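You operate a simulated robot arm through the tools that you are given. There is no shell and no other tool.

You run a simulated robot arm. Do the job below in one go: nothing can be reset, and whatever is moved stays where it is left.

## Task
Dust the mango all over from the red shaker.
Fine: twist its top open first; afterwards stand it back in its pocket and twist the top shut.

The check looks at the end state, three seconds after you hand in, the way a careful person would. Anything else that was tipped, shoved, dropped, spilled or broken makes it a failure.

## Robot
A 7-joint arm with a two-finger parallel gripper, fixed in place. Base frame: the origin is on the floor under the middle of its stand, x ahead of it, y to its left, z up. Readings come in m, rad, newtons and seconds.
With the tool pointing down near the work surface it reaches from about 0.3 to 0.7 m from the base axis. Its first joint turns from -1.152 to 1.152 rad. Payload 1.57 kg.
The TCP is the grasp point between the finger pads, 0.03 m short of the fingertips. In the tool frame z runs along the fingers and y along their closing line. Largest opening 0.11 m; finger width 0.024, thickness 0.012; the body of the gripper, 0.048 by 0.112 m, starts 0.078 m behind the TCP.
Orientation is told as [roll, pitch, yaw] about the base's x, y, z axes, in that order, counted from this pose: with the fingers straight down and closing along the base's y, the tool's x points along the base's -x, its y along +y and its z along -z.

## Interface
- The arm moves only by the tool step_arm. Its argument "increments" is a list of rows, each a list of 3 entries, a list of its own where there are three numbers: the shift along the base's x, y, z in m, then the turn, a rotation vector about the base's x, y, z in rad, then the opening, from 0 (shut) to 1 (fully open). In form: [[[dx, dy, dz], [rx, ry, rz], gripper], ...]. A call has 1 to 20 rows; each row shifts and turns the commanded pose from where the row before left it. A row lasts 0.2 s, in which the tool goes at most 0.05 m and 0.15 rad; a call with a longer step from one row to the next is refused whole, and so is a gripper value outside its range. A pose out of reach is approached as far as the arm can. The call stops where the force on the tool passes 40 N (or 10 N more than at its start, if that is more) or the arm is blocked; 0.2 s more then pass. Each finger travels about 0.108 m/s and halts on what it meets, pressing with about 32 N; the grip force reading is that of the motor and also rises with nothing between the fingers. The clock runs only during rows and for 0.2 s after the last one: add rows that do not move to give the fingers time. The reply holds the time, the measured pose of the TCP, the force on the tool along the base axes, the opening and the grip force, in the units named above and with some noise, with the torque about the TCP (base axes, N m) and any sound that the robot's microphone picked up.
- Cameras (640 x 400 px; columns grow to the right, rows downward): "scene" is fixed at [0.1719, -0.3924, 1.3916]; the picture's right is [0.68, -0.74, 0.00], its down [-0.42, -0.38, -0.83] and it looks along [0.61, 0.56, -0.56] (base axes); focal length 226 px, centre (320, 200). "wrist" rides on the gripper at [0.07, 0.016, -0.141] in the tool frame; the picture's right is [-0.23, 0.97, 0.00], its down [-0.86, -0.20, -0.48] and it looks along [-0.47, -0.11, 0.88] (tool axes); focal length 222 px, centre (320, 200). There is no depth. A picture from a camera that has moved, and an enlarged one, comes with that camera's place and axes in the base frame and with its lens. The place of the scene camera against the robot may be out by one fixed shift of up to 0.025 m in any direction.
- get_image(camera): a new picture of that camera. It takes no simulated time.
- enlarge(camera, box): a new picture of the part [left, top, right, bottom] of that camera's present view, enlarged. It takes no simulated time.
- finish_job(): hands the job in; it is judged then, once.

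Nothing tells you positions but the pictures and the camera data. Unless the task says otherwise, let go and move clear before handing in.

The tools are called after ">>>" by a JSON object that holds its "name" and its "arguments". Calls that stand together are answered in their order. step_arm: Moves the arm, as the interface text tells. Its arguments: {"type":"object","properties":{"increments":{"type":"array"}},"required":["increments"]} The other tools are called the same way: get_image (camera) takes a picture; enlarge (camera, box) takes an enlarged picture of a part of a camera's view; finish_job () hands the job in.

At the start:

```text
time_s: 0.0
tcp_pos: [0.2739, -0.2349, 1.2535]
tool_rot: [0.001, 0.0, 0.0]
wrist_force: [0.4, 0.1, 0.1]
torque: [-0.03, -0.01, -0.01]
opening: 0.1103
finger_force: 0.1
```

scene: 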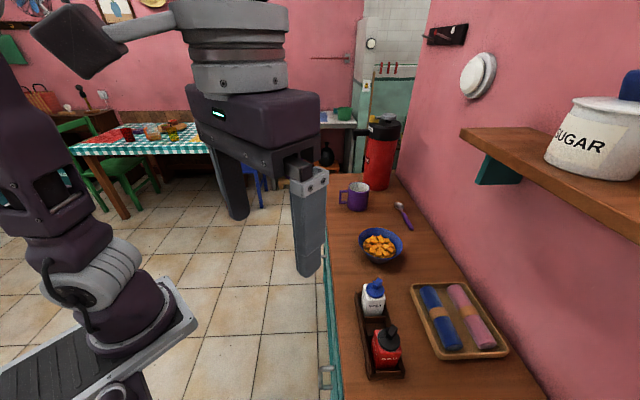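
wrist: 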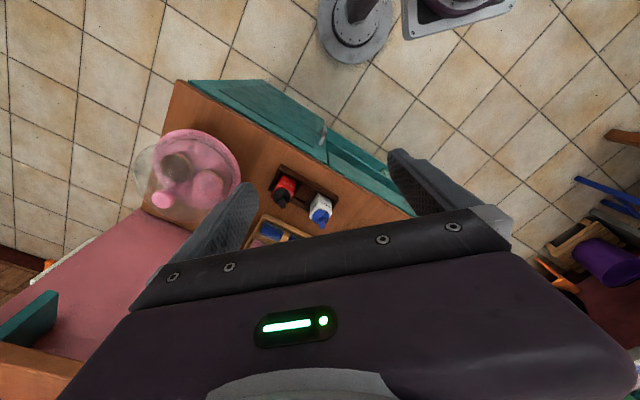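

I see a wooden counter with a caddy holding a red shaker and a white/blue one, and a blue bowl of orange cubes that is probably the mango. I'll take enlarged pictures of these before moving anything.

>>> {"name": "enlarge", "arguments": {"camera": "scene", "box": [320, 260, 440, 390]}}

>>> {"name": "enlarge", "arguments": {"camera": "scene", "box": [320, 170, 450, 280]}}

>>> {"name": "enlarge", "arguments": {"camera": "wrist", "box": [130, 100, 430, 260]}}

```text
3.08 times, centred on (380, 325) of scene
camera zoom: at [0.1719, -0.3924, 1.3916], right [0.68, -0.74, 0.0], down [-0.42, -0.38, -0.83], along [0.61, 0.56, -0.56], focal length 696 px, centre (135, -185)
```

zoom: 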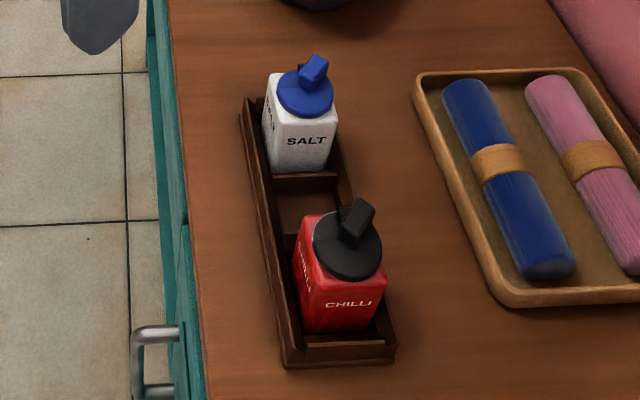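

```text
3.64 times, centred on (385, 225) of scene
camera zoom: at [0.1719, -0.3924, 1.3916], right [0.68, -0.74, 0.0], down [-0.42, -0.38, -0.83], along [0.61, 0.56, -0.56], focal length 822 px, centre (84, 109)
```

zoom: 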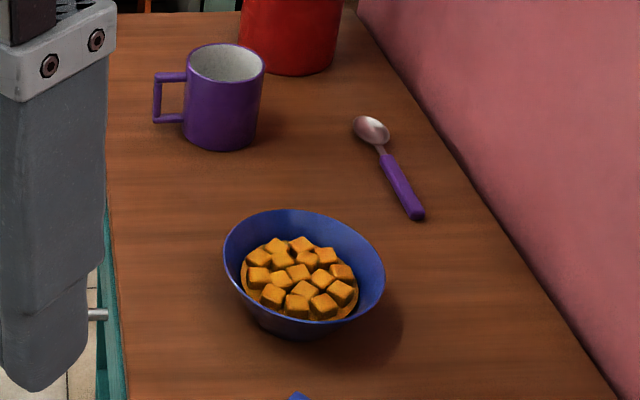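

```text
2.13 times, centred on (280, 180) of wrist
camera zoom: at [0.2047, -0.2194, 1.3947], right [0.23, 0.97, 0.0], down [0.86, -0.2, 0.48], along [0.47, -0.11, -0.88], focal length 474 px, centre (405, 243)
```

zoom: 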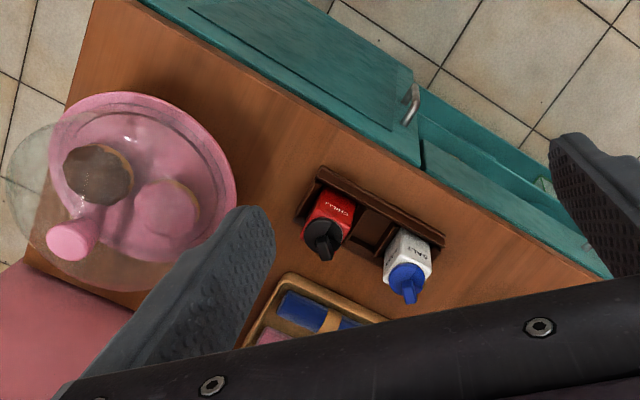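

Combining the two cameras, the counter front runs at about 45° to the base axes. The red shaker's top is near (0.41, -0.35, 0.96), and the bowl is near (0.65, -0.2). I'll go closer for better wrist pictures, staying well above everything.

>>> {"name": "step_arm", "arguments": {"increments": [[[0.0115, -0.019, -0.02], [0, 0, 0], 1], [[0.0115, -0.019, -0.02], [0, 0, 0], 1], [[0.0115, -0.019, -0.02], [0, 0, 0], 1], [[0.0115, -0.019, -0.02], [0, 0, 0], 1], [[0, 0, 0], [0, 0, 0], 1]]}}

>>> {"name": "get_image", "arguments": {"camera": "wrist"}}

>>> {"name": "get_image", "arguments": {"camera": "scene"}}

```text
time_s: 1.2
tcp_pos: [0.3198, -0.3128, 1.1761]
tool_rot: [-0.001, -0.001, -0.001]
wrist_force: [-0.2, -0.4, 1.3]
torque: [-0.02, 0.02, -0.01]
opening: 0.1097
finger_force: 0.2
```

```text
taken
camera wrist: at [0.2499, -0.2963, 1.3161], right [0.23, 0.97, 0.0], down [0.85, -0.2, 0.48], along [0.47, -0.11, -0.88], focal length 222 px, centre (320, 200)
```

wrist: 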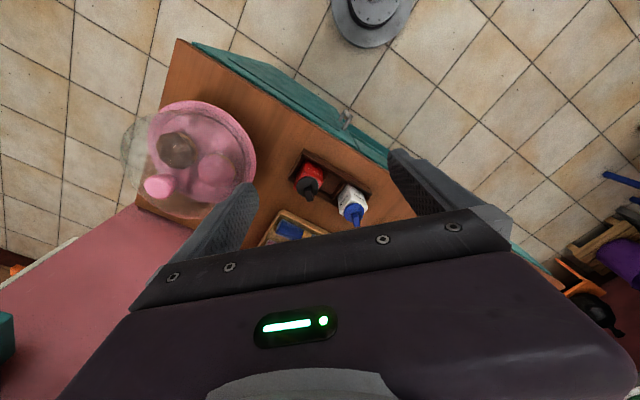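

```text
taken
```

scene: 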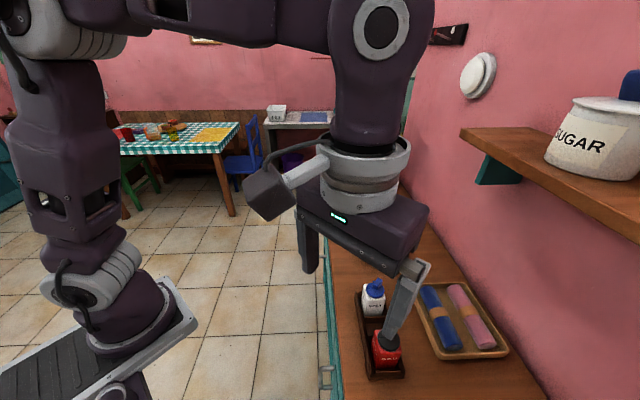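

The counter and caddy do run at 45° to the base. I'm enlarging the wrist view now to examine the shaker's cap and get a second bearing on it.

>>> {"name": "enlarge", "arguments": {"camera": "wrist", "box": [250, 120, 410, 240]}}

>>> {"name": "enlarge", "arguments": {"camera": "scene", "box": [340, 270, 420, 390]}}

```text
3.33 times, centred on (330, 180) of wrist
camera zoom: at [0.2499, -0.2963, 1.3161], right [0.23, 0.97, 0.0], down [0.85, -0.2, 0.48], along [0.47, -0.11, -0.88], focal length 740 px, centre (287, 267)
```

zoom: 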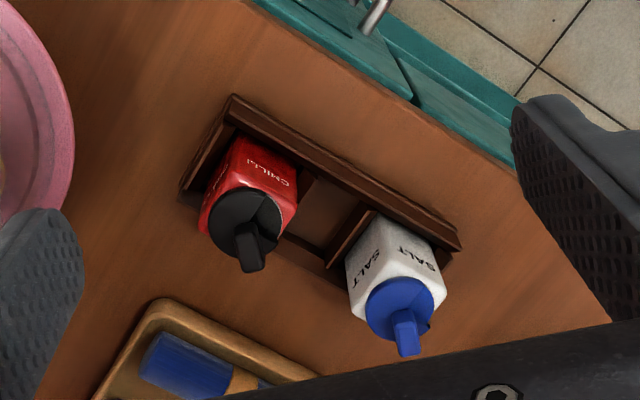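

```text
3.33 times, centred on (380, 330) of scene
camera zoom: at [0.1719, -0.3925, 1.3916], right [0.68, -0.74, 0.0], down [-0.42, -0.38, -0.83], along [0.61, 0.56, -0.56], focal length 754 px, centre (120, -233)
```

zoom: 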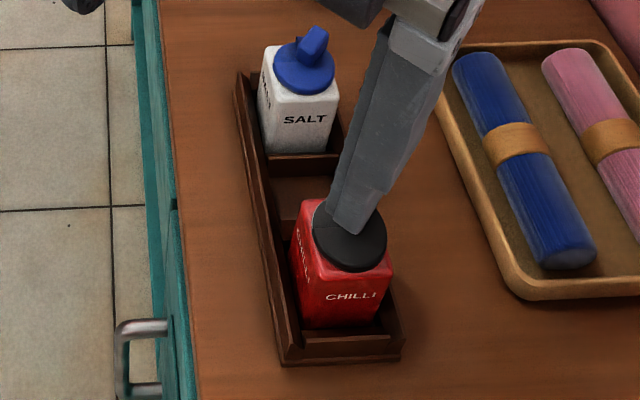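

The red shaker's cap is a black disc with a raised bar, centred near (0.413, -0.357, 0.945). I'll go lower for a closer picture, keeping clear of the cake dome.

>>> {"name": "step_arm", "arguments": {"increments": [[[0.01, -0.005, -0.025], [0, 0, 0], 1], [[0.01, -0.005, -0.025], [0, 0, 0], 1], [[0.01, -0.005, -0.025], [0, 0, 0], 1], [[0.01, -0.005, -0.025], [0, 0, 0], 1], [[0, 0, 0], [0, 0, 0], 1]]}}

>>> {"name": "enlarge", "arguments": {"camera": "wrist", "box": [260, 110, 400, 230]}}

>>> {"name": "get_image", "arguments": {"camera": "wrist"}}

```text
time_s: 2.4
tcp_pos: [0.3613, -0.3289, 1.0741]
tool_rot: [0.001, 0.0, 0.002]
wrist_force: [0.8, 0.7, 0.4]
torque: [-0.03, 0.01, -0.06]
opening: 0.1101
finger_force: 0.1
```

```text
3.33 times, centred on (330, 170) of wrist
camera zoom: at [0.2915, -0.3144, 1.2148], right [0.23, 0.97, 0.0], down [0.86, -0.2, 0.48], along [0.47, -0.11, -0.88], focal length 740 px, centre (287, 300)
```

zoom: 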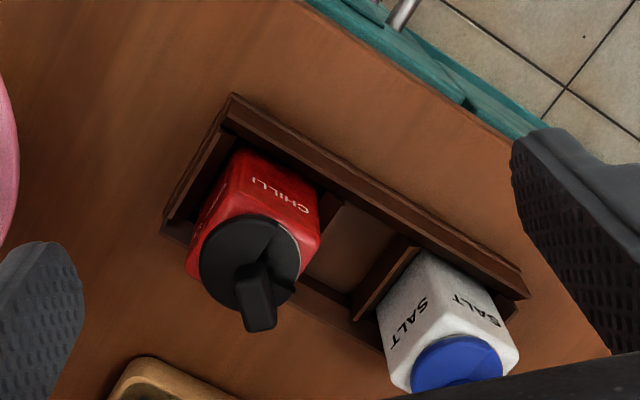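

```text
taken
camera wrist: at [0.2915, -0.3144, 1.2148], right [0.23, 0.97, 0.0], down [0.86, -0.2, 0.48], along [0.47, -0.11, -0.88], focal length 222 px, centre (320, 200)
```

wrist: 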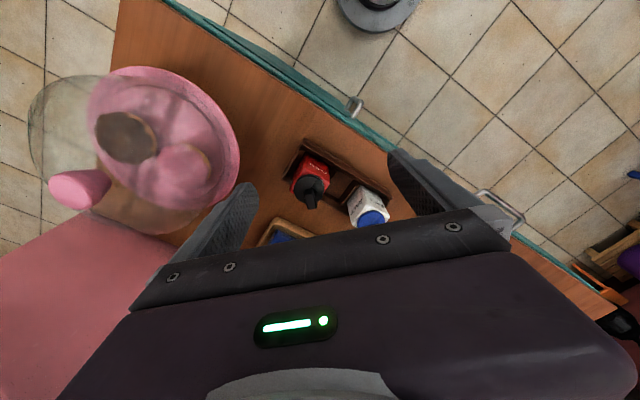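

The cap has a bar handle, but I can't tell yet whether it has any markings. I'll zoom in as tightly as I can with both cameras.

>>> {"name": "enlarge", "arguments": {"camera": "wrist", "box": [285, 150, 345, 215]}}

>>> {"name": "enlarge", "arguments": {"camera": "scene", "box": [355, 310, 415, 380]}}

>>> {"name": "enlarge", "arguments": {"camera": "scene", "box": [345, 225, 415, 275]}}

```text
6.15 times, centred on (315, 182) of wrist
camera zoom: at [0.2915, -0.3144, 1.2148], right [0.23, 0.97, 0.0], down [0.86, -0.2, 0.48], along [0.47, -0.11, -0.88], focal length 1367 px, centre (351, 308)
```

zoom: 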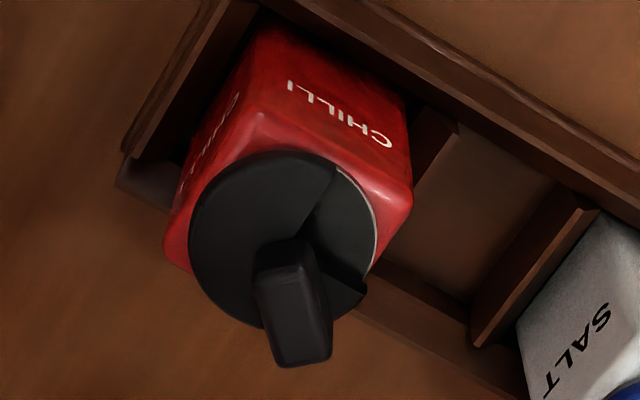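

```text
5.71 times, centred on (385, 345) of scene
camera zoom: at [0.1719, -0.3924, 1.3916], right [0.68, -0.74, 0.0], down [-0.42, -0.38, -0.83], along [0.61, 0.56, -0.56], focal length 1292 px, centre (-51, -629)
```

zoom: 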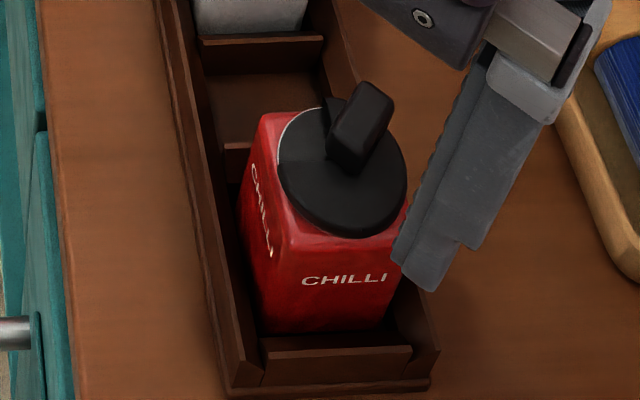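

```text
8.00 times, centred on (380, 250) of scene
camera zoom: at [0.1719, -0.3924, 1.3916], right [0.68, -0.74, 0.0], down [-0.42, -0.38, -0.83], along [0.61, 0.56, -0.56], focal length 1809 px, centre (-160, -200)
```

zoom: 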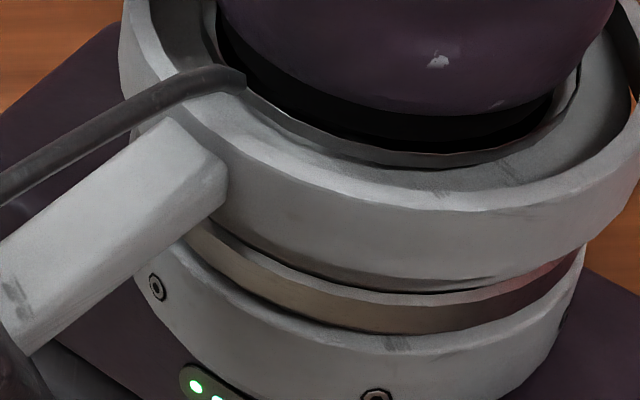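

The cap is a black disc with a missing sector and a raised fin, so turning it should bring that gap over the shaker's holes. I'll yaw the tool to line up with the counter and place the camera straight above the cap.

>>> {"name": "step_arm", "arguments": {"increments": [[[0.0188, 0.0017, 0.003], [0, 0, 0.131], 1], [[0.0188, 0.0017, 0.003], [0, 0, 0.131], 1], [[0.0188, 0.0017, 0.003], [0, 0, 0.131], 1], [[0.0188, 0.0017, 0.003], [0, 0, 0.131], 1], [[0.0188, 0.0017, 0.003], [0, 0, 0.131], 1], [[0.0188, 0.0017, 0.003], [0, 0, 0.131], 1], [[0, 0, 0], [0, 0, 0], 1]]}}

>>> {"name": "get_image", "arguments": {"camera": "wrist"}}

>>> {"name": "get_image", "arguments": {"camera": "scene"}}

```text
time_s: 4.0
tcp_pos: [0.4722, -0.3214, 1.0938]
tool_rot: [0.0, -0.002, 0.787]
wrist_force: [0.0, 0.4, -1.2]
torque: [0.03, 0.02, -0.02]
opening: 0.1102
finger_force: 0.0
```

```text
taken
camera wrist: at [0.4134, -0.3594, 1.2343], right [-0.53, 0.85, 0.0], down [0.74, 0.47, 0.48], along [0.41, 0.25, -0.88], focal length 222 px, centre (320, 200)
```

wrist: 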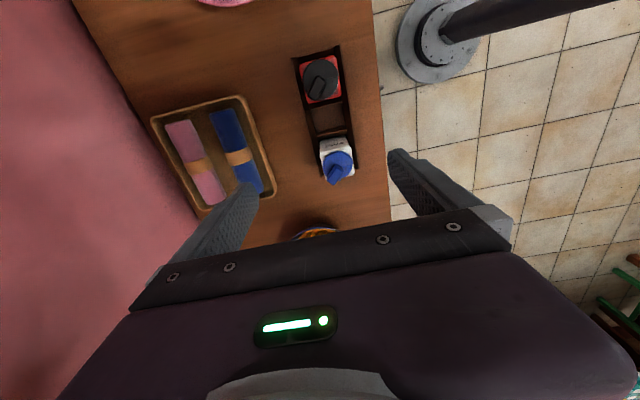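

```text
taken
```

scene: 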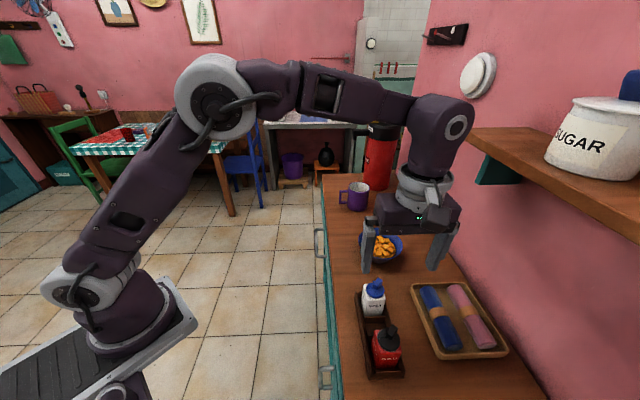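

>>> {"name": "enlarge", "arguments": {"camera": "wrist", "box": [290, 40, 370, 110]}}

>>> {"name": "enlarge", "arguments": {"camera": "scene", "box": [345, 310, 425, 385]}}

>>> {"name": "enlarge", "arguments": {"camera": "wrist", "box": [280, 30, 390, 190]}}

>>> {"name": "enlarge", "arguments": {"camera": "scene", "box": [350, 225, 420, 275]}}

```text
5.71 times, centred on (330, 75) of wrist
camera zoom: at [0.4134, -0.3594, 1.2343], right [-0.53, 0.85, 0.0], down [0.74, 0.47, 0.48], along [0.41, 0.25, -0.88], focal length 1269 px, centre (263, 914)
```

zoom: 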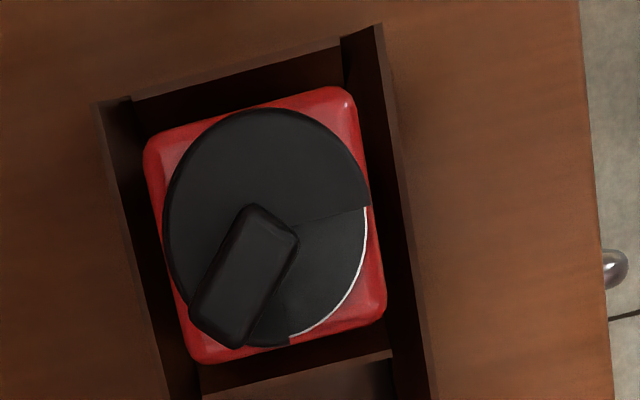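

```text
5.33 times, centred on (385, 348) of scene
camera zoom: at [0.1719, -0.3924, 1.3916], right [0.68, -0.74, 0.0], down [-0.42, -0.38, -0.83], along [0.61, 0.56, -0.56], focal length 1206 px, centre (-27, -587)
```

zoom: 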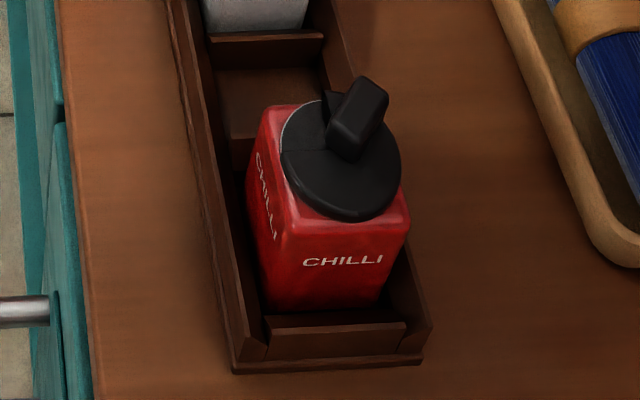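

```text
2.50 times, centred on (335, 110) of wrist
camera zoom: at [0.4134, -0.3594, 1.2343], right [-0.53, 0.85, 0.0], down [0.74, 0.47, 0.48], along [0.41, 0.25, -0.88], focal length 555 px, centre (282, 425)
```

zoom: 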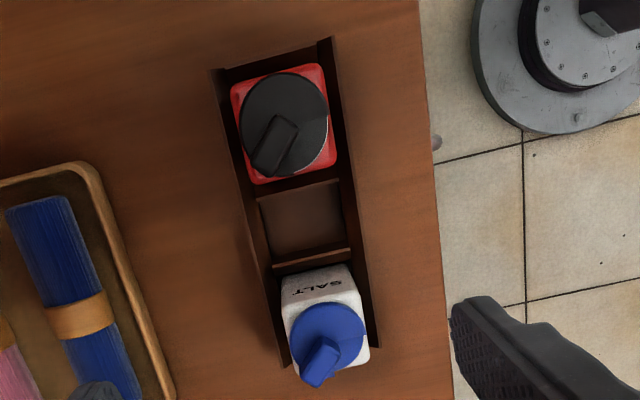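

```text
8.00 times, centred on (385, 250) of scene
camera zoom: at [0.1719, -0.3924, 1.3916], right [0.68, -0.74, 0.0], down [-0.42, -0.38, -0.83], along [0.61, 0.56, -0.56], focal length 1809 px, centre (-200, -200)
```

zoom: 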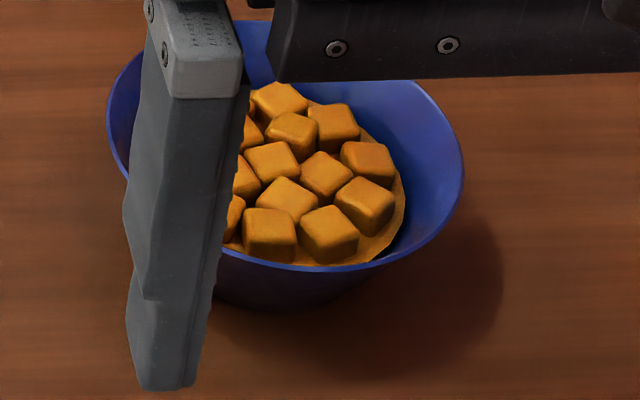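

Seen from above, the fin runs from the cap's centre (about (0.4156, -0.360)) out to the rim along base +x, with its top near z 0.963. A roughly 90° notch faces base +y, and a white arc shows inside it. I'll zoom in further and compare it with the salt cap.

>>> {"name": "enlarge", "arguments": {"camera": "wrist", "box": [308, 52, 348, 108]}}

>>> {"name": "enlarge", "arguments": {"camera": "wrist", "box": [310, 130, 370, 190]}}

>>> {"name": "enlarge", "arguments": {"camera": "scene", "box": [355, 270, 395, 320]}}

>>> {"name": "enlarge", "arguments": {"camera": "scene", "box": [370, 320, 405, 350]}}

```text
7.14 times, centred on (328, 80) of wrist
camera zoom: at [0.4134, -0.3594, 1.2343], right [-0.53, 0.85, 0.0], down [0.74, 0.47, 0.48], along [0.41, 0.25, -0.88], focal length 1587 px, centre (263, 1057)
```

zoom: 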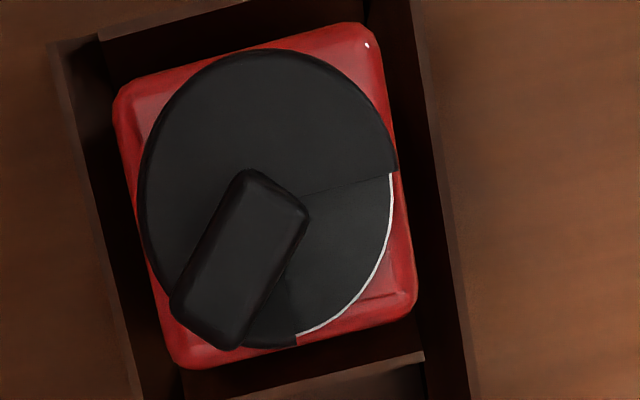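

```text
6.67 times, centred on (340, 160) of wrist
camera zoom: at [0.4134, -0.3594, 1.2343], right [-0.53, 0.85, 0.0], down [0.74, 0.47, 0.48], along [0.41, 0.25, -0.88], focal length 1481 px, centre (187, 467)
```

zoom: 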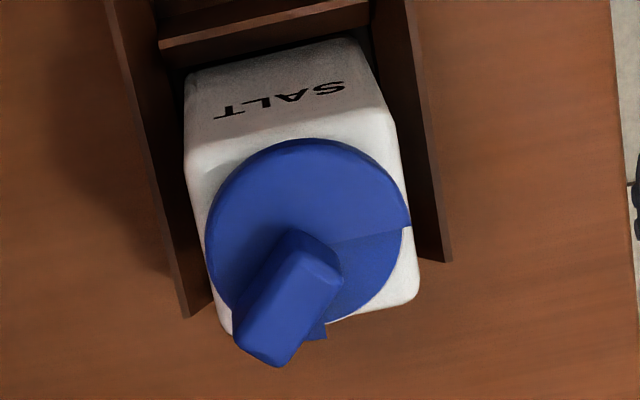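

```text
8.00 times, centred on (375, 295) of scene
camera zoom: at [0.1719, -0.3924, 1.3916], right [0.68, -0.74, 0.0], down [-0.42, -0.38, -0.83], along [0.61, 0.56, -0.56], focal length 1809 px, centre (-120, -560)
```

zoom: 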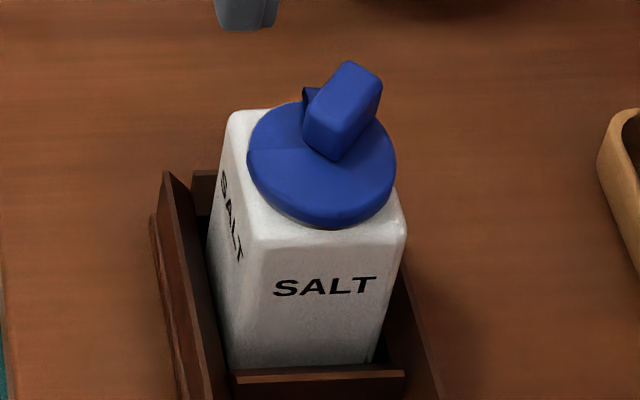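

```text
13.33 times, centred on (388, 335) of scene
camera zoom: at [0.1719, -0.3924, 1.3916], right [0.68, -0.74, 0.0], down [-0.42, -0.38, -0.83], along [0.61, 0.56, -0.56], focal length 3015 px, centre (-580, -1600)
```

zoom: 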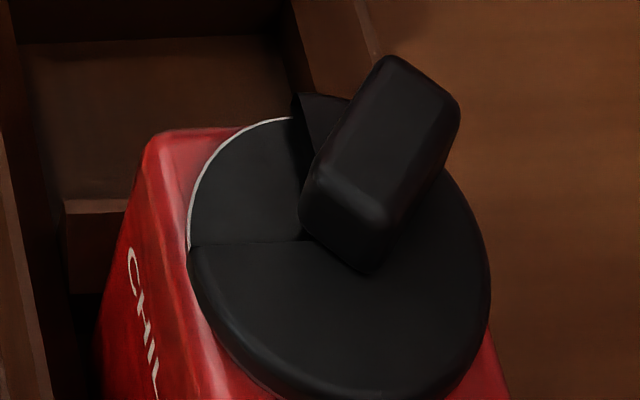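

Both caps sit in the same orientation with no holes visible, so this is the shut position. I'll turn back to yaw 0 so the fingers straddle the fin along y, stop above the red cap and check alignment before lowering.

>>> {"name": "step_arm", "arguments": {"increments": [[[-0.008, -0.0064, -0.005], [0, 0, -0.131], 0.5], [[-0.008, -0.0064, -0.005], [0, 0, -0.131], 0.5], [[-0.008, -0.0064, -0.005], [0, 0, -0.131], 0.5], [[-0.008, -0.0064, -0.005], [0, 0, -0.131], 0.5], [[-0.008, -0.0064, -0.005], [0, 0, -0.131], 0.5], [[-0.008, -0.0064, -0.005], [0, 0, -0.131], 0.5], [[0, 0, 0], [0, 0, 0], 0.5]]}}

>>> {"name": "get_image", "arguments": {"camera": "wrist"}}

>>> {"name": "enlarge", "arguments": {"camera": "wrist", "box": [260, 110, 390, 220]}}

>>> {"name": "enlarge", "arguments": {"camera": "scene", "box": [330, 220, 440, 390]}}

```text
time_s: 5.6
tcp_pos: [0.4251, -0.3592, 1.0613]
tool_rot: [-0.002, 0.002, -0.001]
wrist_force: [0.4, 0.6, 0.1]
torque: [-0.02, 0.02, -0.03]
opening: 0.0549
finger_force: 0.1
```

```text
taken
camera wrist: at [0.356, -0.3424, 1.2017], right [0.23, 0.97, 0.0], down [0.85, -0.2, 0.48], along [0.47, -0.11, -0.88], focal length 222 px, centre (320, 200)
```

wrist: 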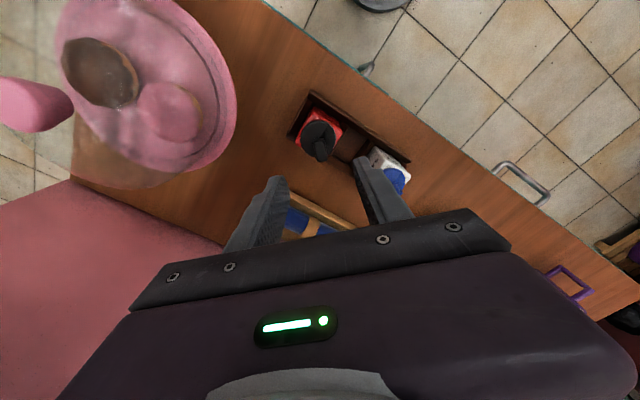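

```text
3.64 times, centred on (325, 165) of wrist
camera zoom: at [0.356, -0.3424, 1.2017], right [0.23, 0.97, 0.0], down [0.85, -0.2, 0.48], along [0.47, -0.11, -0.88], focal length 808 px, centre (302, 327)
```

zoom: 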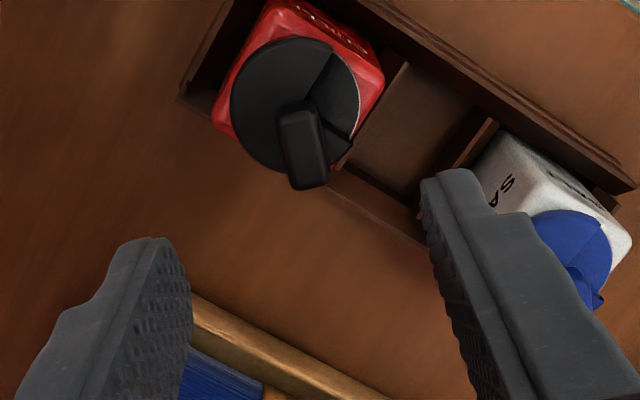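

```text
2.35 times, centred on (385, 305) of scene
camera zoom: at [0.1719, -0.3924, 1.3916], right [0.68, -0.74, 0.0], down [-0.42, -0.38, -0.83], along [0.61, 0.56, -0.56], focal length 532 px, centre (167, -47)
```

zoom: 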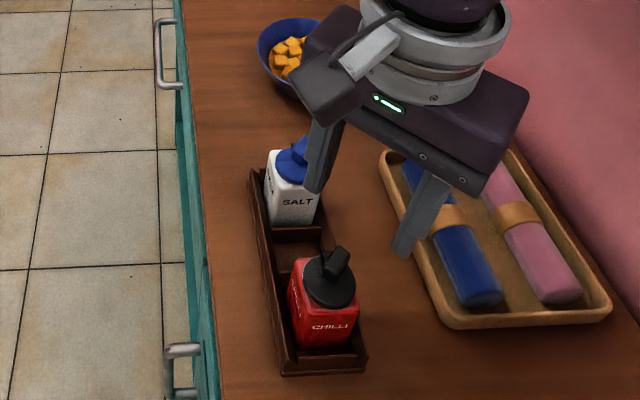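

The cap axis comes out consistently at about (0.4155, -0.359), and the fingers are centred on the fin. I'll lower until the fingertips flank the fin, just above the disc.

>>> {"name": "step_arm", "arguments": {"increments": [[[0, 0, -0.025], [0, 0, 0], 0.5], [[0, 0, -0.025], [0, 0, 0], 0.5], [[0, 0.0003, -0.02], [0, 0, 0], 0.5], [[0, 0, -0.009], [0, 0, 0], 0.5], [[0, 0, 0], [0, 0, 0], 0.5]]}}

>>> {"name": "enlarge", "arguments": {"camera": "wrist", "box": [260, 110, 390, 220]}}

>>> {"name": "enlarge", "arguments": {"camera": "scene", "box": [340, 280, 430, 380]}}

```text
time_s: 6.8
tcp_pos: [0.4241, -0.3605, 0.9814]
tool_rot: [0.0, 0.002, -0.001]
wrist_force: [-0.7, -0.1, 0.2]
torque: [0.02, 0.01, -0.04]
opening: 0.055
finger_force: 0.0
```

```text
3.64 times, centred on (325, 165) of wrist
camera zoom: at [0.3565, -0.3439, 1.123], right [0.23, 0.97, 0.0], down [0.86, -0.2, 0.48], along [0.47, -0.11, -0.88], focal length 808 px, centre (302, 327)
```

zoom: 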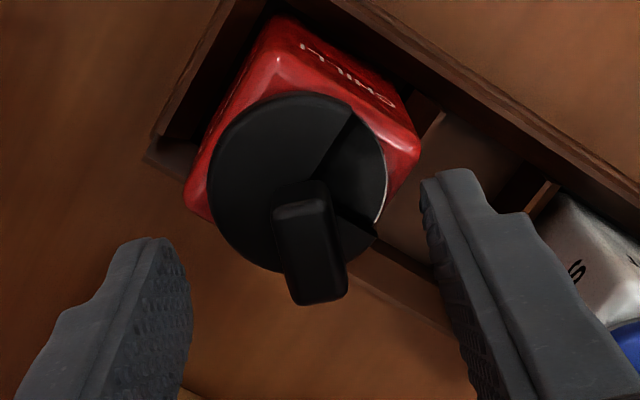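

```text
4.00 times, centred on (385, 330) of scene
camera zoom: at [0.1719, -0.3924, 1.3916], right [0.68, -0.74, 0.0], down [-0.42, -0.38, -0.83], along [0.61, 0.56, -0.56], focal length 904 px, centre (60, -320)
```

zoom: 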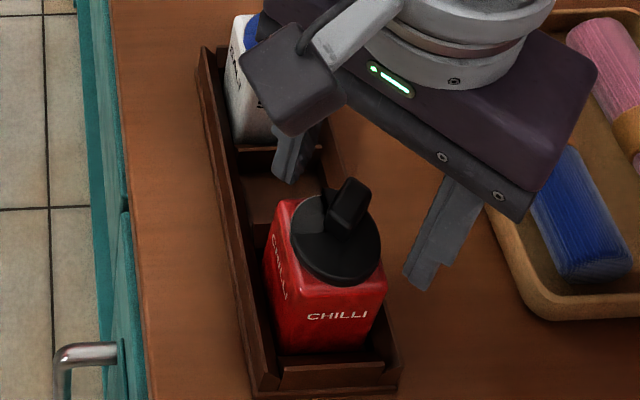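

The fingers are flanking the fin, so I'll close on it.

>>> {"name": "step_arm", "arguments": {"increments": [[[0, 0.0005, 0], [0, 0, 0], 0.25], [[0, 0, 0], [0, 0, 0], 0.05], [[0, 0, 0], [0, 0, 0], 0.0], [[0, 0, 0], [0, 0, 0], 0.0], [[0, 0, 0], [0, 0, 0], 0.0]]}}

>>> {"name": "enlarge", "arguments": {"camera": "wrist", "box": [260, 110, 390, 220]}}

>>> {"name": "enlarge", "arguments": {"camera": "scene", "box": [340, 280, 430, 380]}}

```text
time_s: 8.0
tcp_pos: [0.4255, -0.3587, 0.9833]
tool_rot: [0.002, 0.0, 0.002]
wrist_force: [0.6, -0.5, -0.7]
torque: [0.0, -0.01, -0.01]
opening: 0.0122
finger_force: 29.4
```

```text
3.64 times, centred on (325, 165) of wrist
camera zoom: at [0.3564, -0.3433, 1.1235], right [0.23, 0.97, 0.0], down [0.86, -0.2, 0.48], along [0.47, -0.11, -0.88], focal length 808 px, centre (302, 327)
```

zoom: 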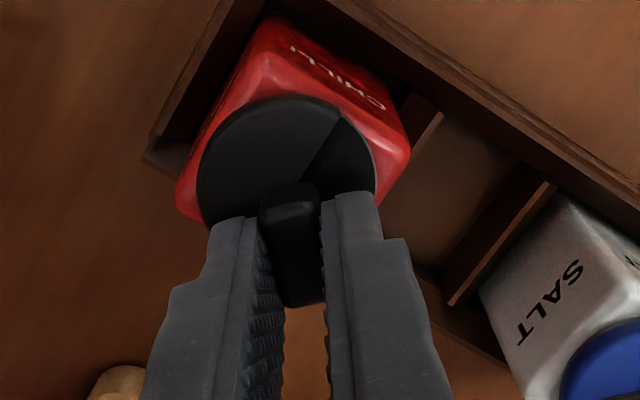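

```text
4.00 times, centred on (385, 330) of scene
camera zoom: at [0.1719, -0.3925, 1.3916], right [0.68, -0.74, 0.0], down [-0.42, -0.38, -0.83], along [0.61, 0.56, -0.56], focal length 904 px, centre (60, -320)
```

zoom: 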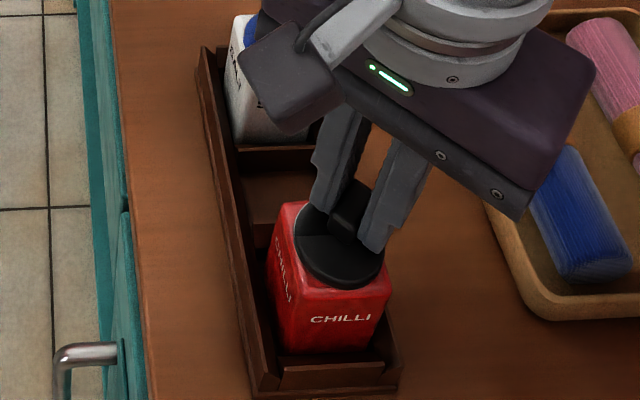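

I have the fin, with an opening of 0.012 m and a firm grip. I'll turn counter-clockwise a little along an arc about the cap axis and watch the torque for a stop.

>>> {"name": "step_arm", "arguments": {"increments": [[[-5e-05, 0.00098, 0], [0, 0, 0.1], 0], [[-0.00015, 0.00097, 0], [0, 0, 0.1], 0], [[0, 0, 0], [0, 0, 0], 0]]}}

>>> {"name": "enlarge", "arguments": {"camera": "wrist", "box": [260, 110, 390, 220]}}

>>> {"name": "enlarge", "arguments": {"camera": "scene", "box": [350, 310, 415, 380]}}

```text
time_s: 8.8
tcp_pos: [0.4255, -0.3558, 0.9825]
tool_rot: [-0.001, 0.001, 0.2]
wrist_force: [0.6, -0.2, -0.4]
torque: [0.05, -0.01, 0.03]
opening: 0.012
finger_force: 28.9
```

```text
3.64 times, centred on (325, 165) of wrist
camera zoom: at [0.354, -0.3549, 1.1236], right [0.03, 1.0, 0.0], down [0.88, -0.02, 0.48], along [0.48, -0.01, -0.88], focal length 808 px, centre (302, 327)
```

zoom: 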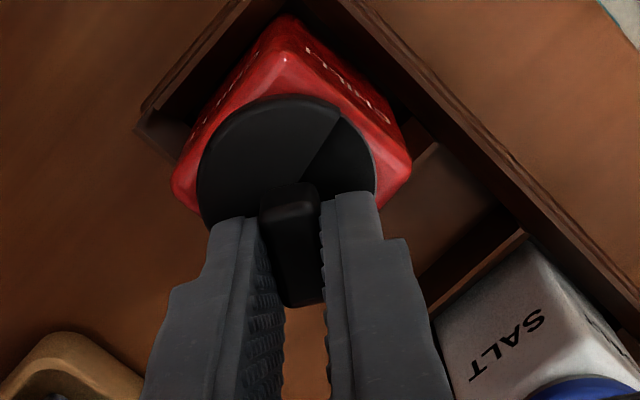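

```text
5.71 times, centred on (382, 345) of scene
camera zoom: at [0.1719, -0.3925, 1.3916], right [0.68, -0.74, 0.0], down [-0.42, -0.38, -0.83], along [0.61, 0.56, -0.56], focal length 1292 px, centre (-37, -629)
```

zoom: 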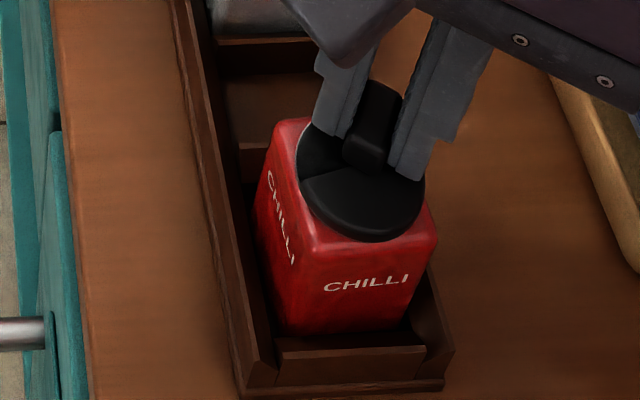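

Relative to the caddy the body stayed put while the cap turned with the gripper, with almost no torque. I'll keep turning counter-clockwise in small steps.

>>> {"name": "step_arm", "arguments": {"increments": [[[-0.00024, 0.00095, 0], [0, 0, 0.1], 0], [[-0.00033, 0.00092, 0], [0, 0, 0.1], 0], [[-0.00043, 0.00088, 0], [0, 0, 0.1], 0], [[0, 0, 0], [0, 0, 0], 0]]}}

>>> {"name": "enlarge", "arguments": {"camera": "wrist", "box": [260, 110, 390, 220]}}

>>> {"name": "enlarge", "arguments": {"camera": "scene", "box": [350, 310, 415, 380]}}

```text
time_s: 9.8
tcp_pos: [0.425, -0.3543, 0.9833]
tool_rot: [0.0, 0.0, 0.503]
wrist_force: [0.2, 0.5, -1.1]
torque: [0.01, -0.04, 0.02]
opening: 0.0121
finger_force: 29.2
```

```text
3.64 times, centred on (325, 165) of wrist
camera zoom: at [0.3557, -0.3735, 1.1242], right [-0.27, 0.96, 0.0], down [0.85, 0.24, 0.48], along [0.46, 0.13, -0.88], focal length 808 px, centre (302, 327)
```

zoom: 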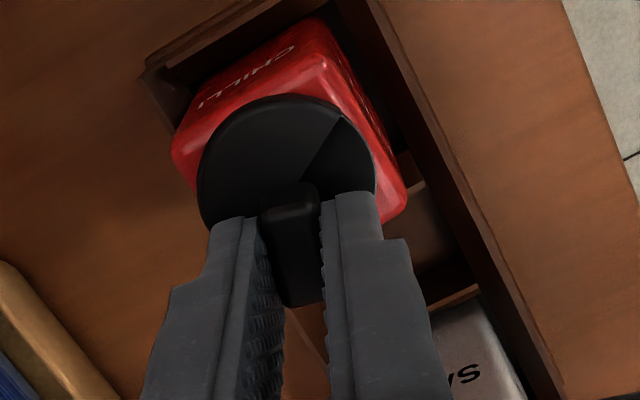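

```text
5.71 times, centred on (382, 345) of scene
camera zoom: at [0.1719, -0.3925, 1.3916], right [0.68, -0.74, 0.0], down [-0.42, -0.38, -0.83], along [0.61, 0.56, -0.56], focal length 1292 px, centre (-37, -629)
```

zoom: 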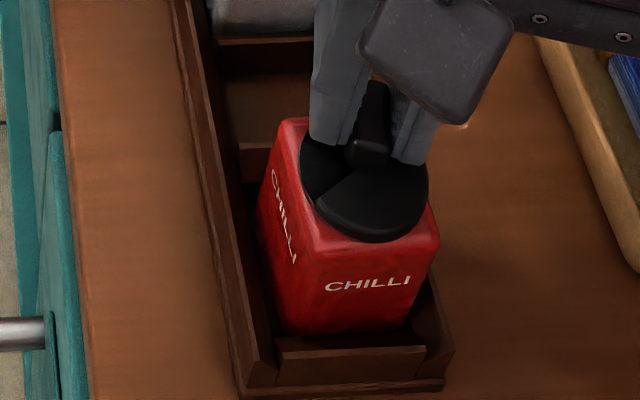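

The cap is still turning freely on a still body, so I'll continue.

>>> {"name": "step_arm", "arguments": {"increments": [[[-0.00051, 0.00083, 0], [0, 0, 0.1], 0], [[-0.00059, 0.00078, 0], [0, 0, 0.1], 0], [[-0.00067, 0.00072, 0], [0, 0, 0.1], 0], [[0, 0, 0], [0, 0, 0], 0]]}}

>>> {"name": "enlarge", "arguments": {"camera": "wrist", "box": [260, 110, 390, 220]}}

>>> {"name": "enlarge", "arguments": {"camera": "scene", "box": [350, 310, 415, 380]}}

```text
time_s: 10.8
tcp_pos: [0.4225, -0.3523, 0.9829]
tool_rot: [0.0, 0.001, 0.801]
wrist_force: [0.5, -0.1, 1.2]
torque: [0.01, -0.02, 0.02]
opening: 0.0119
finger_force: 29.2
```

```text
3.64 times, centred on (325, 165) of wrist
camera zoom: at [0.3622, -0.3911, 1.124], right [-0.54, 0.84, 0.0], down [0.74, 0.48, 0.48], along [0.4, 0.26, -0.88], focal length 808 px, centre (302, 327)
```

zoom: 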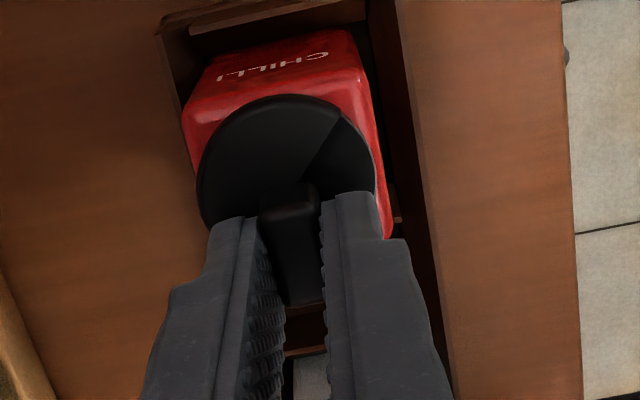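

```text
5.71 times, centred on (382, 345) of scene
camera zoom: at [0.1719, -0.3925, 1.3916], right [0.68, -0.74, 0.0], down [-0.42, -0.38, -0.83], along [0.61, 0.56, -0.56], focal length 1292 px, centre (-37, -629)
```

zoom: 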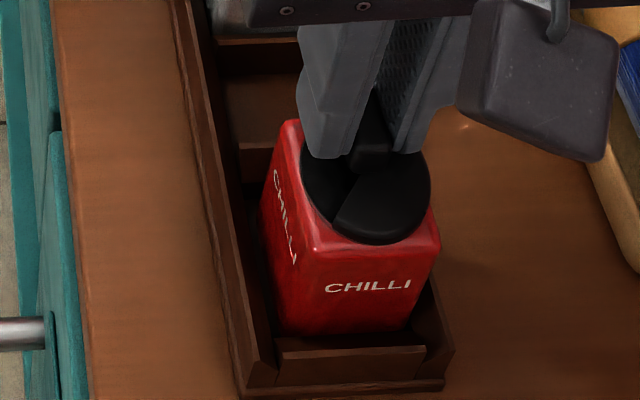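

The fin has turned 45° and no holes are visible yet. There's still no resistance, so I'll keep going.

>>> {"name": "step_arm", "arguments": {"increments": [[[-0.00074, 0.00065, 0], [0, 0, 0.1], 0], [[-0.0008, 0.00057, 0], [0, 0, 0.1], 0], [[-0.00084, 0.00048, 0], [0, 0, 0.1], 0], [[-0.0009, 0.0004, 0], [0, 0, 0.1], 0], [[0, 0, 0], [0, 0, 0], 0]]}}

>>> {"name": "enlarge", "arguments": {"camera": "wrist", "box": [260, 110, 390, 220]}}

>>> {"name": "enlarge", "arguments": {"camera": "scene", "box": [350, 310, 415, 380]}}

```text
time_s: 12.0
tcp_pos: [0.4187, -0.3491, 0.9836]
tool_rot: [0.001, 0.001, 1.201]
wrist_force: [-0.9, 0.1, 0.2]
torque: [0.08, 0.07, -0.02]
opening: 0.012
finger_force: 29.1
```

```text
3.64 times, centred on (325, 165) of wrist
camera zoom: at [0.3789, -0.409, 1.1239], right [-0.83, 0.56, 0.0], down [0.5, 0.73, 0.48], along [0.27, 0.4, -0.88], focal length 808 px, centre (302, 327)
```

zoom: 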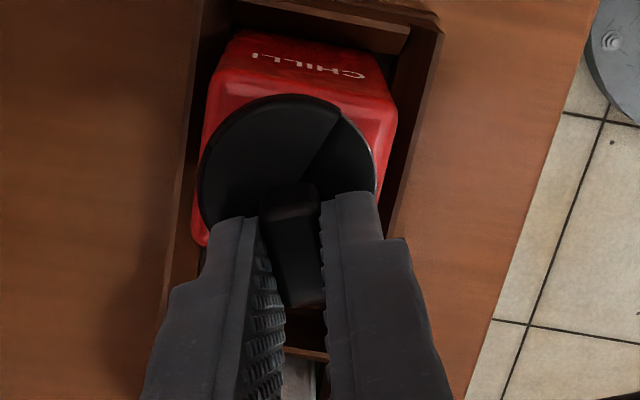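

```text
5.71 times, centred on (382, 345) of scene
camera zoom: at [0.1719, -0.3924, 1.3916], right [0.68, -0.74, 0.0], down [-0.42, -0.38, -0.83], along [0.61, 0.56, -0.56], focal length 1292 px, centre (-37, -629)
```

zoom: 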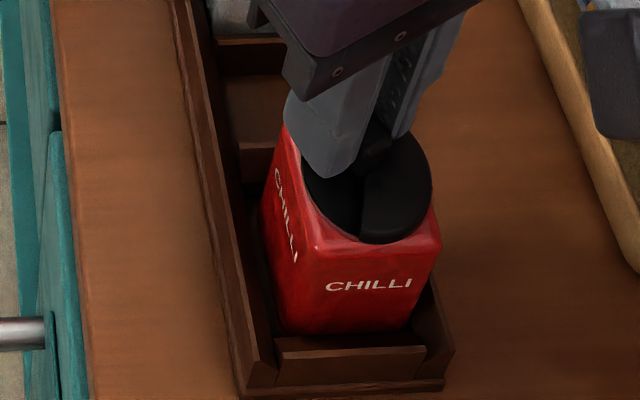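

No stop or holes so far. I'll zoom hard into the notch, because holes in a black plate could be hard to see.

>>> {"name": "enlarge", "arguments": {"camera": "wrist", "box": [310, 125, 345, 160]}}

>>> {"name": "enlarge", "arguments": {"camera": "scene", "box": [372, 325, 400, 355]}}

```text
11.43 times, centred on (328, 142) of wrist
camera zoom: at [0.3789, -0.409, 1.1239], right [-0.83, 0.56, 0.0], down [0.5, 0.73, 0.48], along [0.27, 0.4, -0.88], focal length 2538 px, centre (234, 857)
```

zoom: 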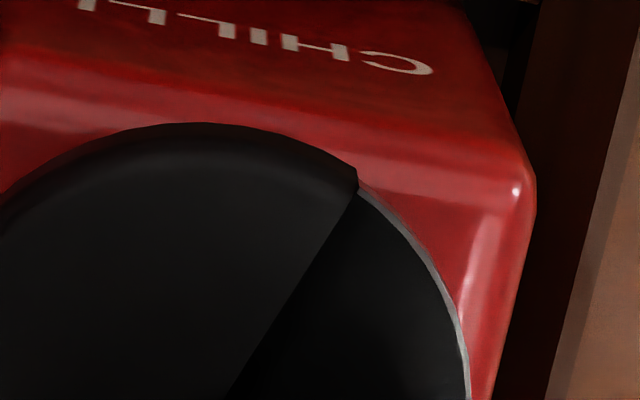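

```text
13.33 times, centred on (386, 340) of scene
camera zoom: at [0.1719, -0.3924, 1.3916], right [0.68, -0.74, 0.0], down [-0.42, -0.38, -0.83], along [0.61, 0.56, -0.56], focal length 3015 px, centre (-560, -1667)
```

zoom: 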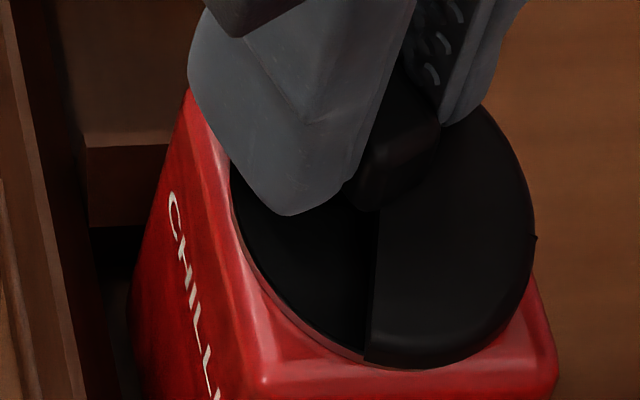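

Only a smooth plate shows so far. I'll continue counter-clockwise towards 90° and check again.

>>> {"name": "step_arm", "arguments": {"increments": [[[-0.00093, 0.00031, 0], [0, 0, 0.1], 0], [[-0.00095, 0.00022, 0], [0, 0, 0.1], 0], [[-0.00098, 0.00012, 0], [0, 0, 0.1], 0], [[-0.00069, 2e-05, 0], [0, 0, 0.07], 0], [[0, 0, 0], [0, 0, 0], 0]]}}

>>> {"name": "enlarge", "arguments": {"camera": "wrist", "box": [260, 110, 390, 220]}}

>>> {"name": "enlarge", "arguments": {"camera": "scene", "box": [360, 315, 405, 365]}}

>>> {"name": "enlarge", "arguments": {"camera": "wrist", "box": [310, 125, 345, 160]}}

```text
time_s: 13.2
tcp_pos: [0.4155, -0.3477, 0.9827]
tool_rot: [0.0, 0.0, 1.573]
wrist_force: [-0.3, 2.2, -0.5]
torque: [0.13, 0.09, 0.0]
opening: 0.0119
finger_force: 29.5
```

```text
3.64 times, centred on (325, 165) of wrist
camera zoom: at [0.3985, -0.4191, 1.1237], right [-0.97, 0.23, 0.0], down [0.2, 0.85, 0.48], along [0.11, 0.47, -0.88], focal length 808 px, centre (302, 327)
```

zoom: 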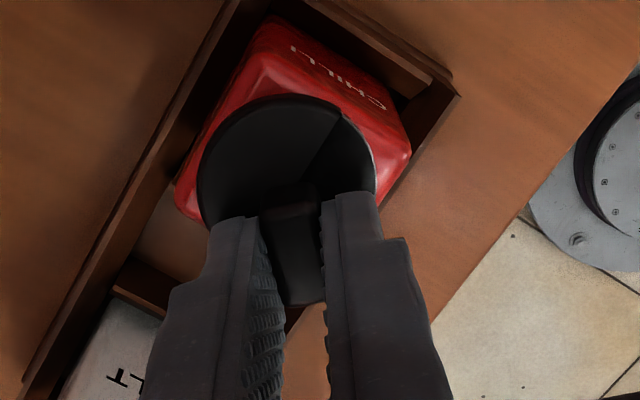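

```text
8.00 times, centred on (382, 340) of scene
camera zoom: at [0.1719, -0.3924, 1.3916], right [0.68, -0.74, 0.0], down [-0.42, -0.38, -0.83], along [0.61, 0.56, -0.56], focal length 1809 px, centre (-180, -920)
```

zoom: 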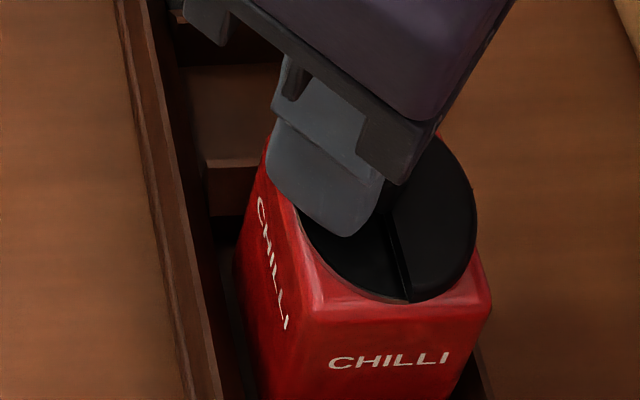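

```text
11.43 times, centred on (328, 142) of wrist
camera zoom: at [0.3985, -0.4191, 1.1237], right [-0.97, 0.23, 0.0], down [0.2, 0.85, 0.48], along [0.11, 0.47, -0.88], focal length 2538 px, centre (234, 857)
```

zoom: 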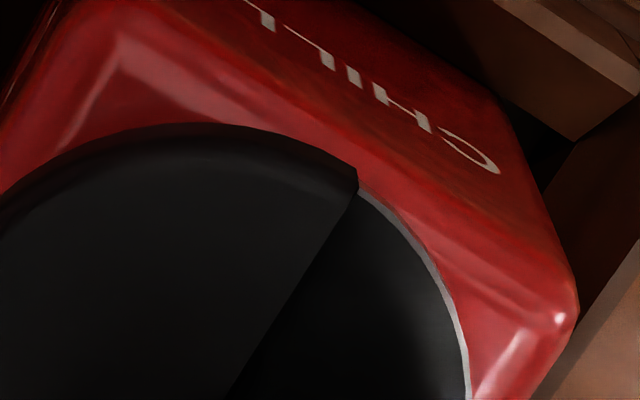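

I've turned 90° without meeting a stop. I'll release, rise, and look straight down on the cap to see what the notch now uncovers.

>>> {"name": "step_arm", "arguments": {"increments": [[[0, 0, 0], [0, 0, 0], 0.2], [[0, 0, 0], [0, 0, 0], 0.35], [[0, 0, 0.02], [0, 0, 0], 0.35], [[0, 0, 0.03], [0, 0, 0], 0.35], [[0.004, 0.015, 0.03], [0, 0, 0], 0.35], [[0.004, 0.015, 0.0], [0, 0, 0], 0.35], [[0.004, 0.015, 0.0], [0, 0, 0], 0.35], [[0.004, 0.015, 0.0], [0, 0, 0], 0.35], [[0, 0, 0], [0, 0, 0], 0.35]]}}

>>> {"name": "get_image", "arguments": {"camera": "wrist"}}

>>> {"name": "enlarge", "arguments": {"camera": "wrist", "box": [290, 40, 370, 110]}}

>>> {"name": "enlarge", "arguments": {"camera": "scene", "box": [360, 315, 405, 365]}}

```text
time_s: 15.2
tcp_pos: [0.4312, -0.2896, 1.0617]
tool_rot: [-0.001, 0.0, 1.571]
wrist_force: [0.9, -0.4, -0.1]
torque: [0.01, -0.03, 0.0]
opening: 0.0384
finger_force: 0.1
```

```text
taken
camera wrist: at [0.4148, -0.3588, 1.2028], right [-0.97, 0.23, 0.0], down [0.2, 0.85, 0.48], along [0.11, 0.47, -0.88], focal length 222 px, centre (320, 200)
```

wrist: 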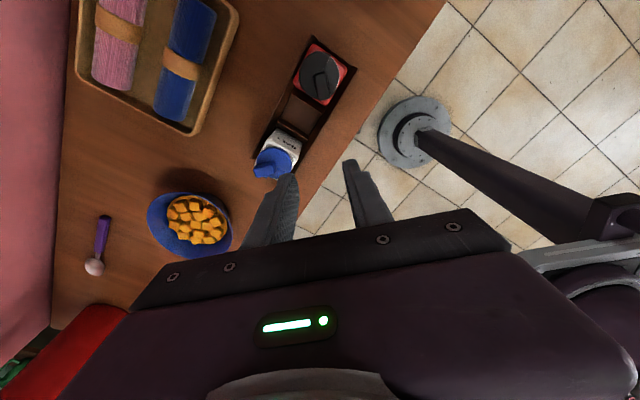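

```text
5.71 times, centred on (330, 75) of wrist
camera zoom: at [0.4148, -0.3588, 1.2028], right [-0.97, 0.23, 0.0], down [0.2, 0.85, 0.48], along [0.11, 0.47, -0.88], focal length 1269 px, centre (263, 914)
```

zoom: 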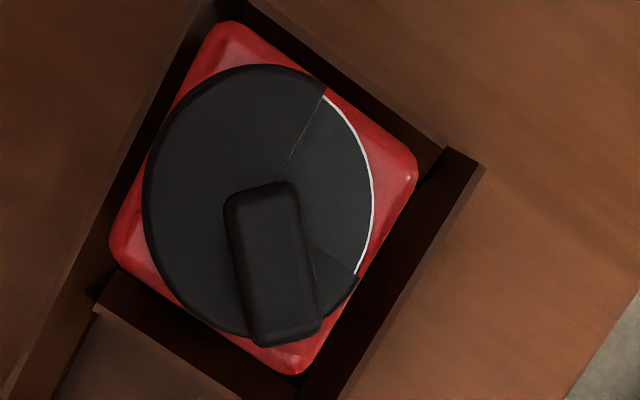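

```text
8.00 times, centred on (382, 340) of scene
camera zoom: at [0.1719, -0.3924, 1.3916], right [0.68, -0.74, 0.0], down [-0.42, -0.38, -0.83], along [0.61, 0.56, -0.56], focal length 1809 px, centre (-180, -920)
```

zoom: 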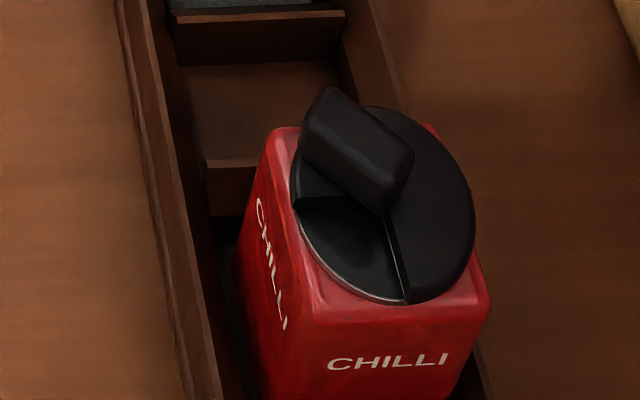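

The cap turned exactly 90°: the fin now points +y and the notch faces -x. I'll zoom in on the exposed plate before choosing the next turn.

>>> {"name": "enlarge", "arguments": {"camera": "wrist", "box": [322, 55, 350, 95]}}

>>> {"name": "enlarge", "arguments": {"camera": "scene", "box": [376, 332, 396, 356]}}

>>> {"name": "enlarge", "arguments": {"camera": "wrist", "box": [130, 170, 260, 270]}}

```text
10.00 times, centred on (336, 75) of wrist
camera zoom: at [0.4148, -0.3588, 1.2028], right [-0.97, 0.23, 0.0], down [0.2, 0.85, 0.48], along [0.11, 0.47, -0.88], focal length 2221 px, centre (160, 1450)
```

zoom: 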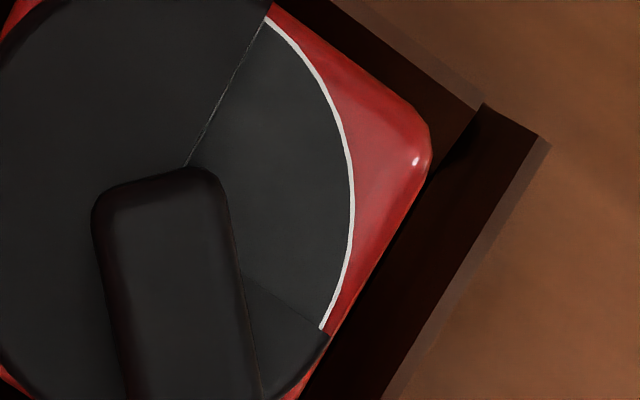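

```text
16.00 times, centred on (386, 344) of scene
camera zoom: at [0.1719, -0.3924, 1.3916], right [0.68, -0.74, 0.0], down [-0.42, -0.38, -0.83], along [0.61, 0.56, -0.56], focal length 3618 px, centre (-736, -2104)
```

zoom: 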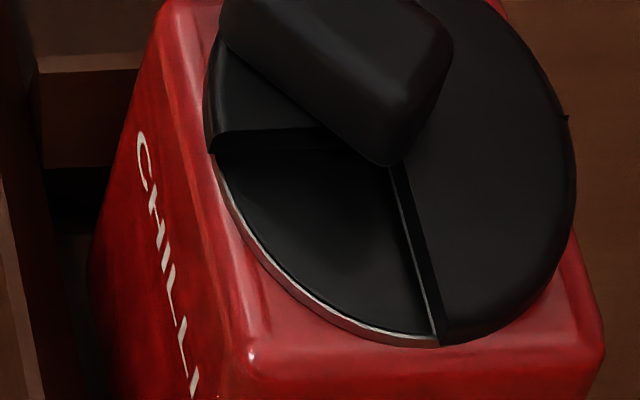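

```text
4.00 times, centred on (195, 220) of wrist
camera zoom: at [0.4148, -0.3588, 1.2028], right [-0.97, 0.23, 0.0], down [0.2, 0.85, 0.48], along [0.11, 0.47, -0.88], focal length 888 px, centre (820, 120)
```

zoom: 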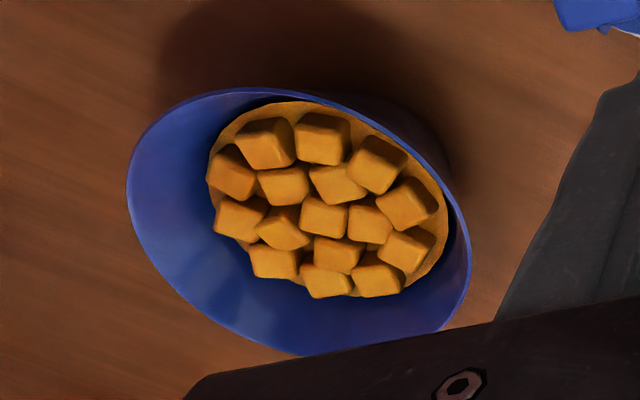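

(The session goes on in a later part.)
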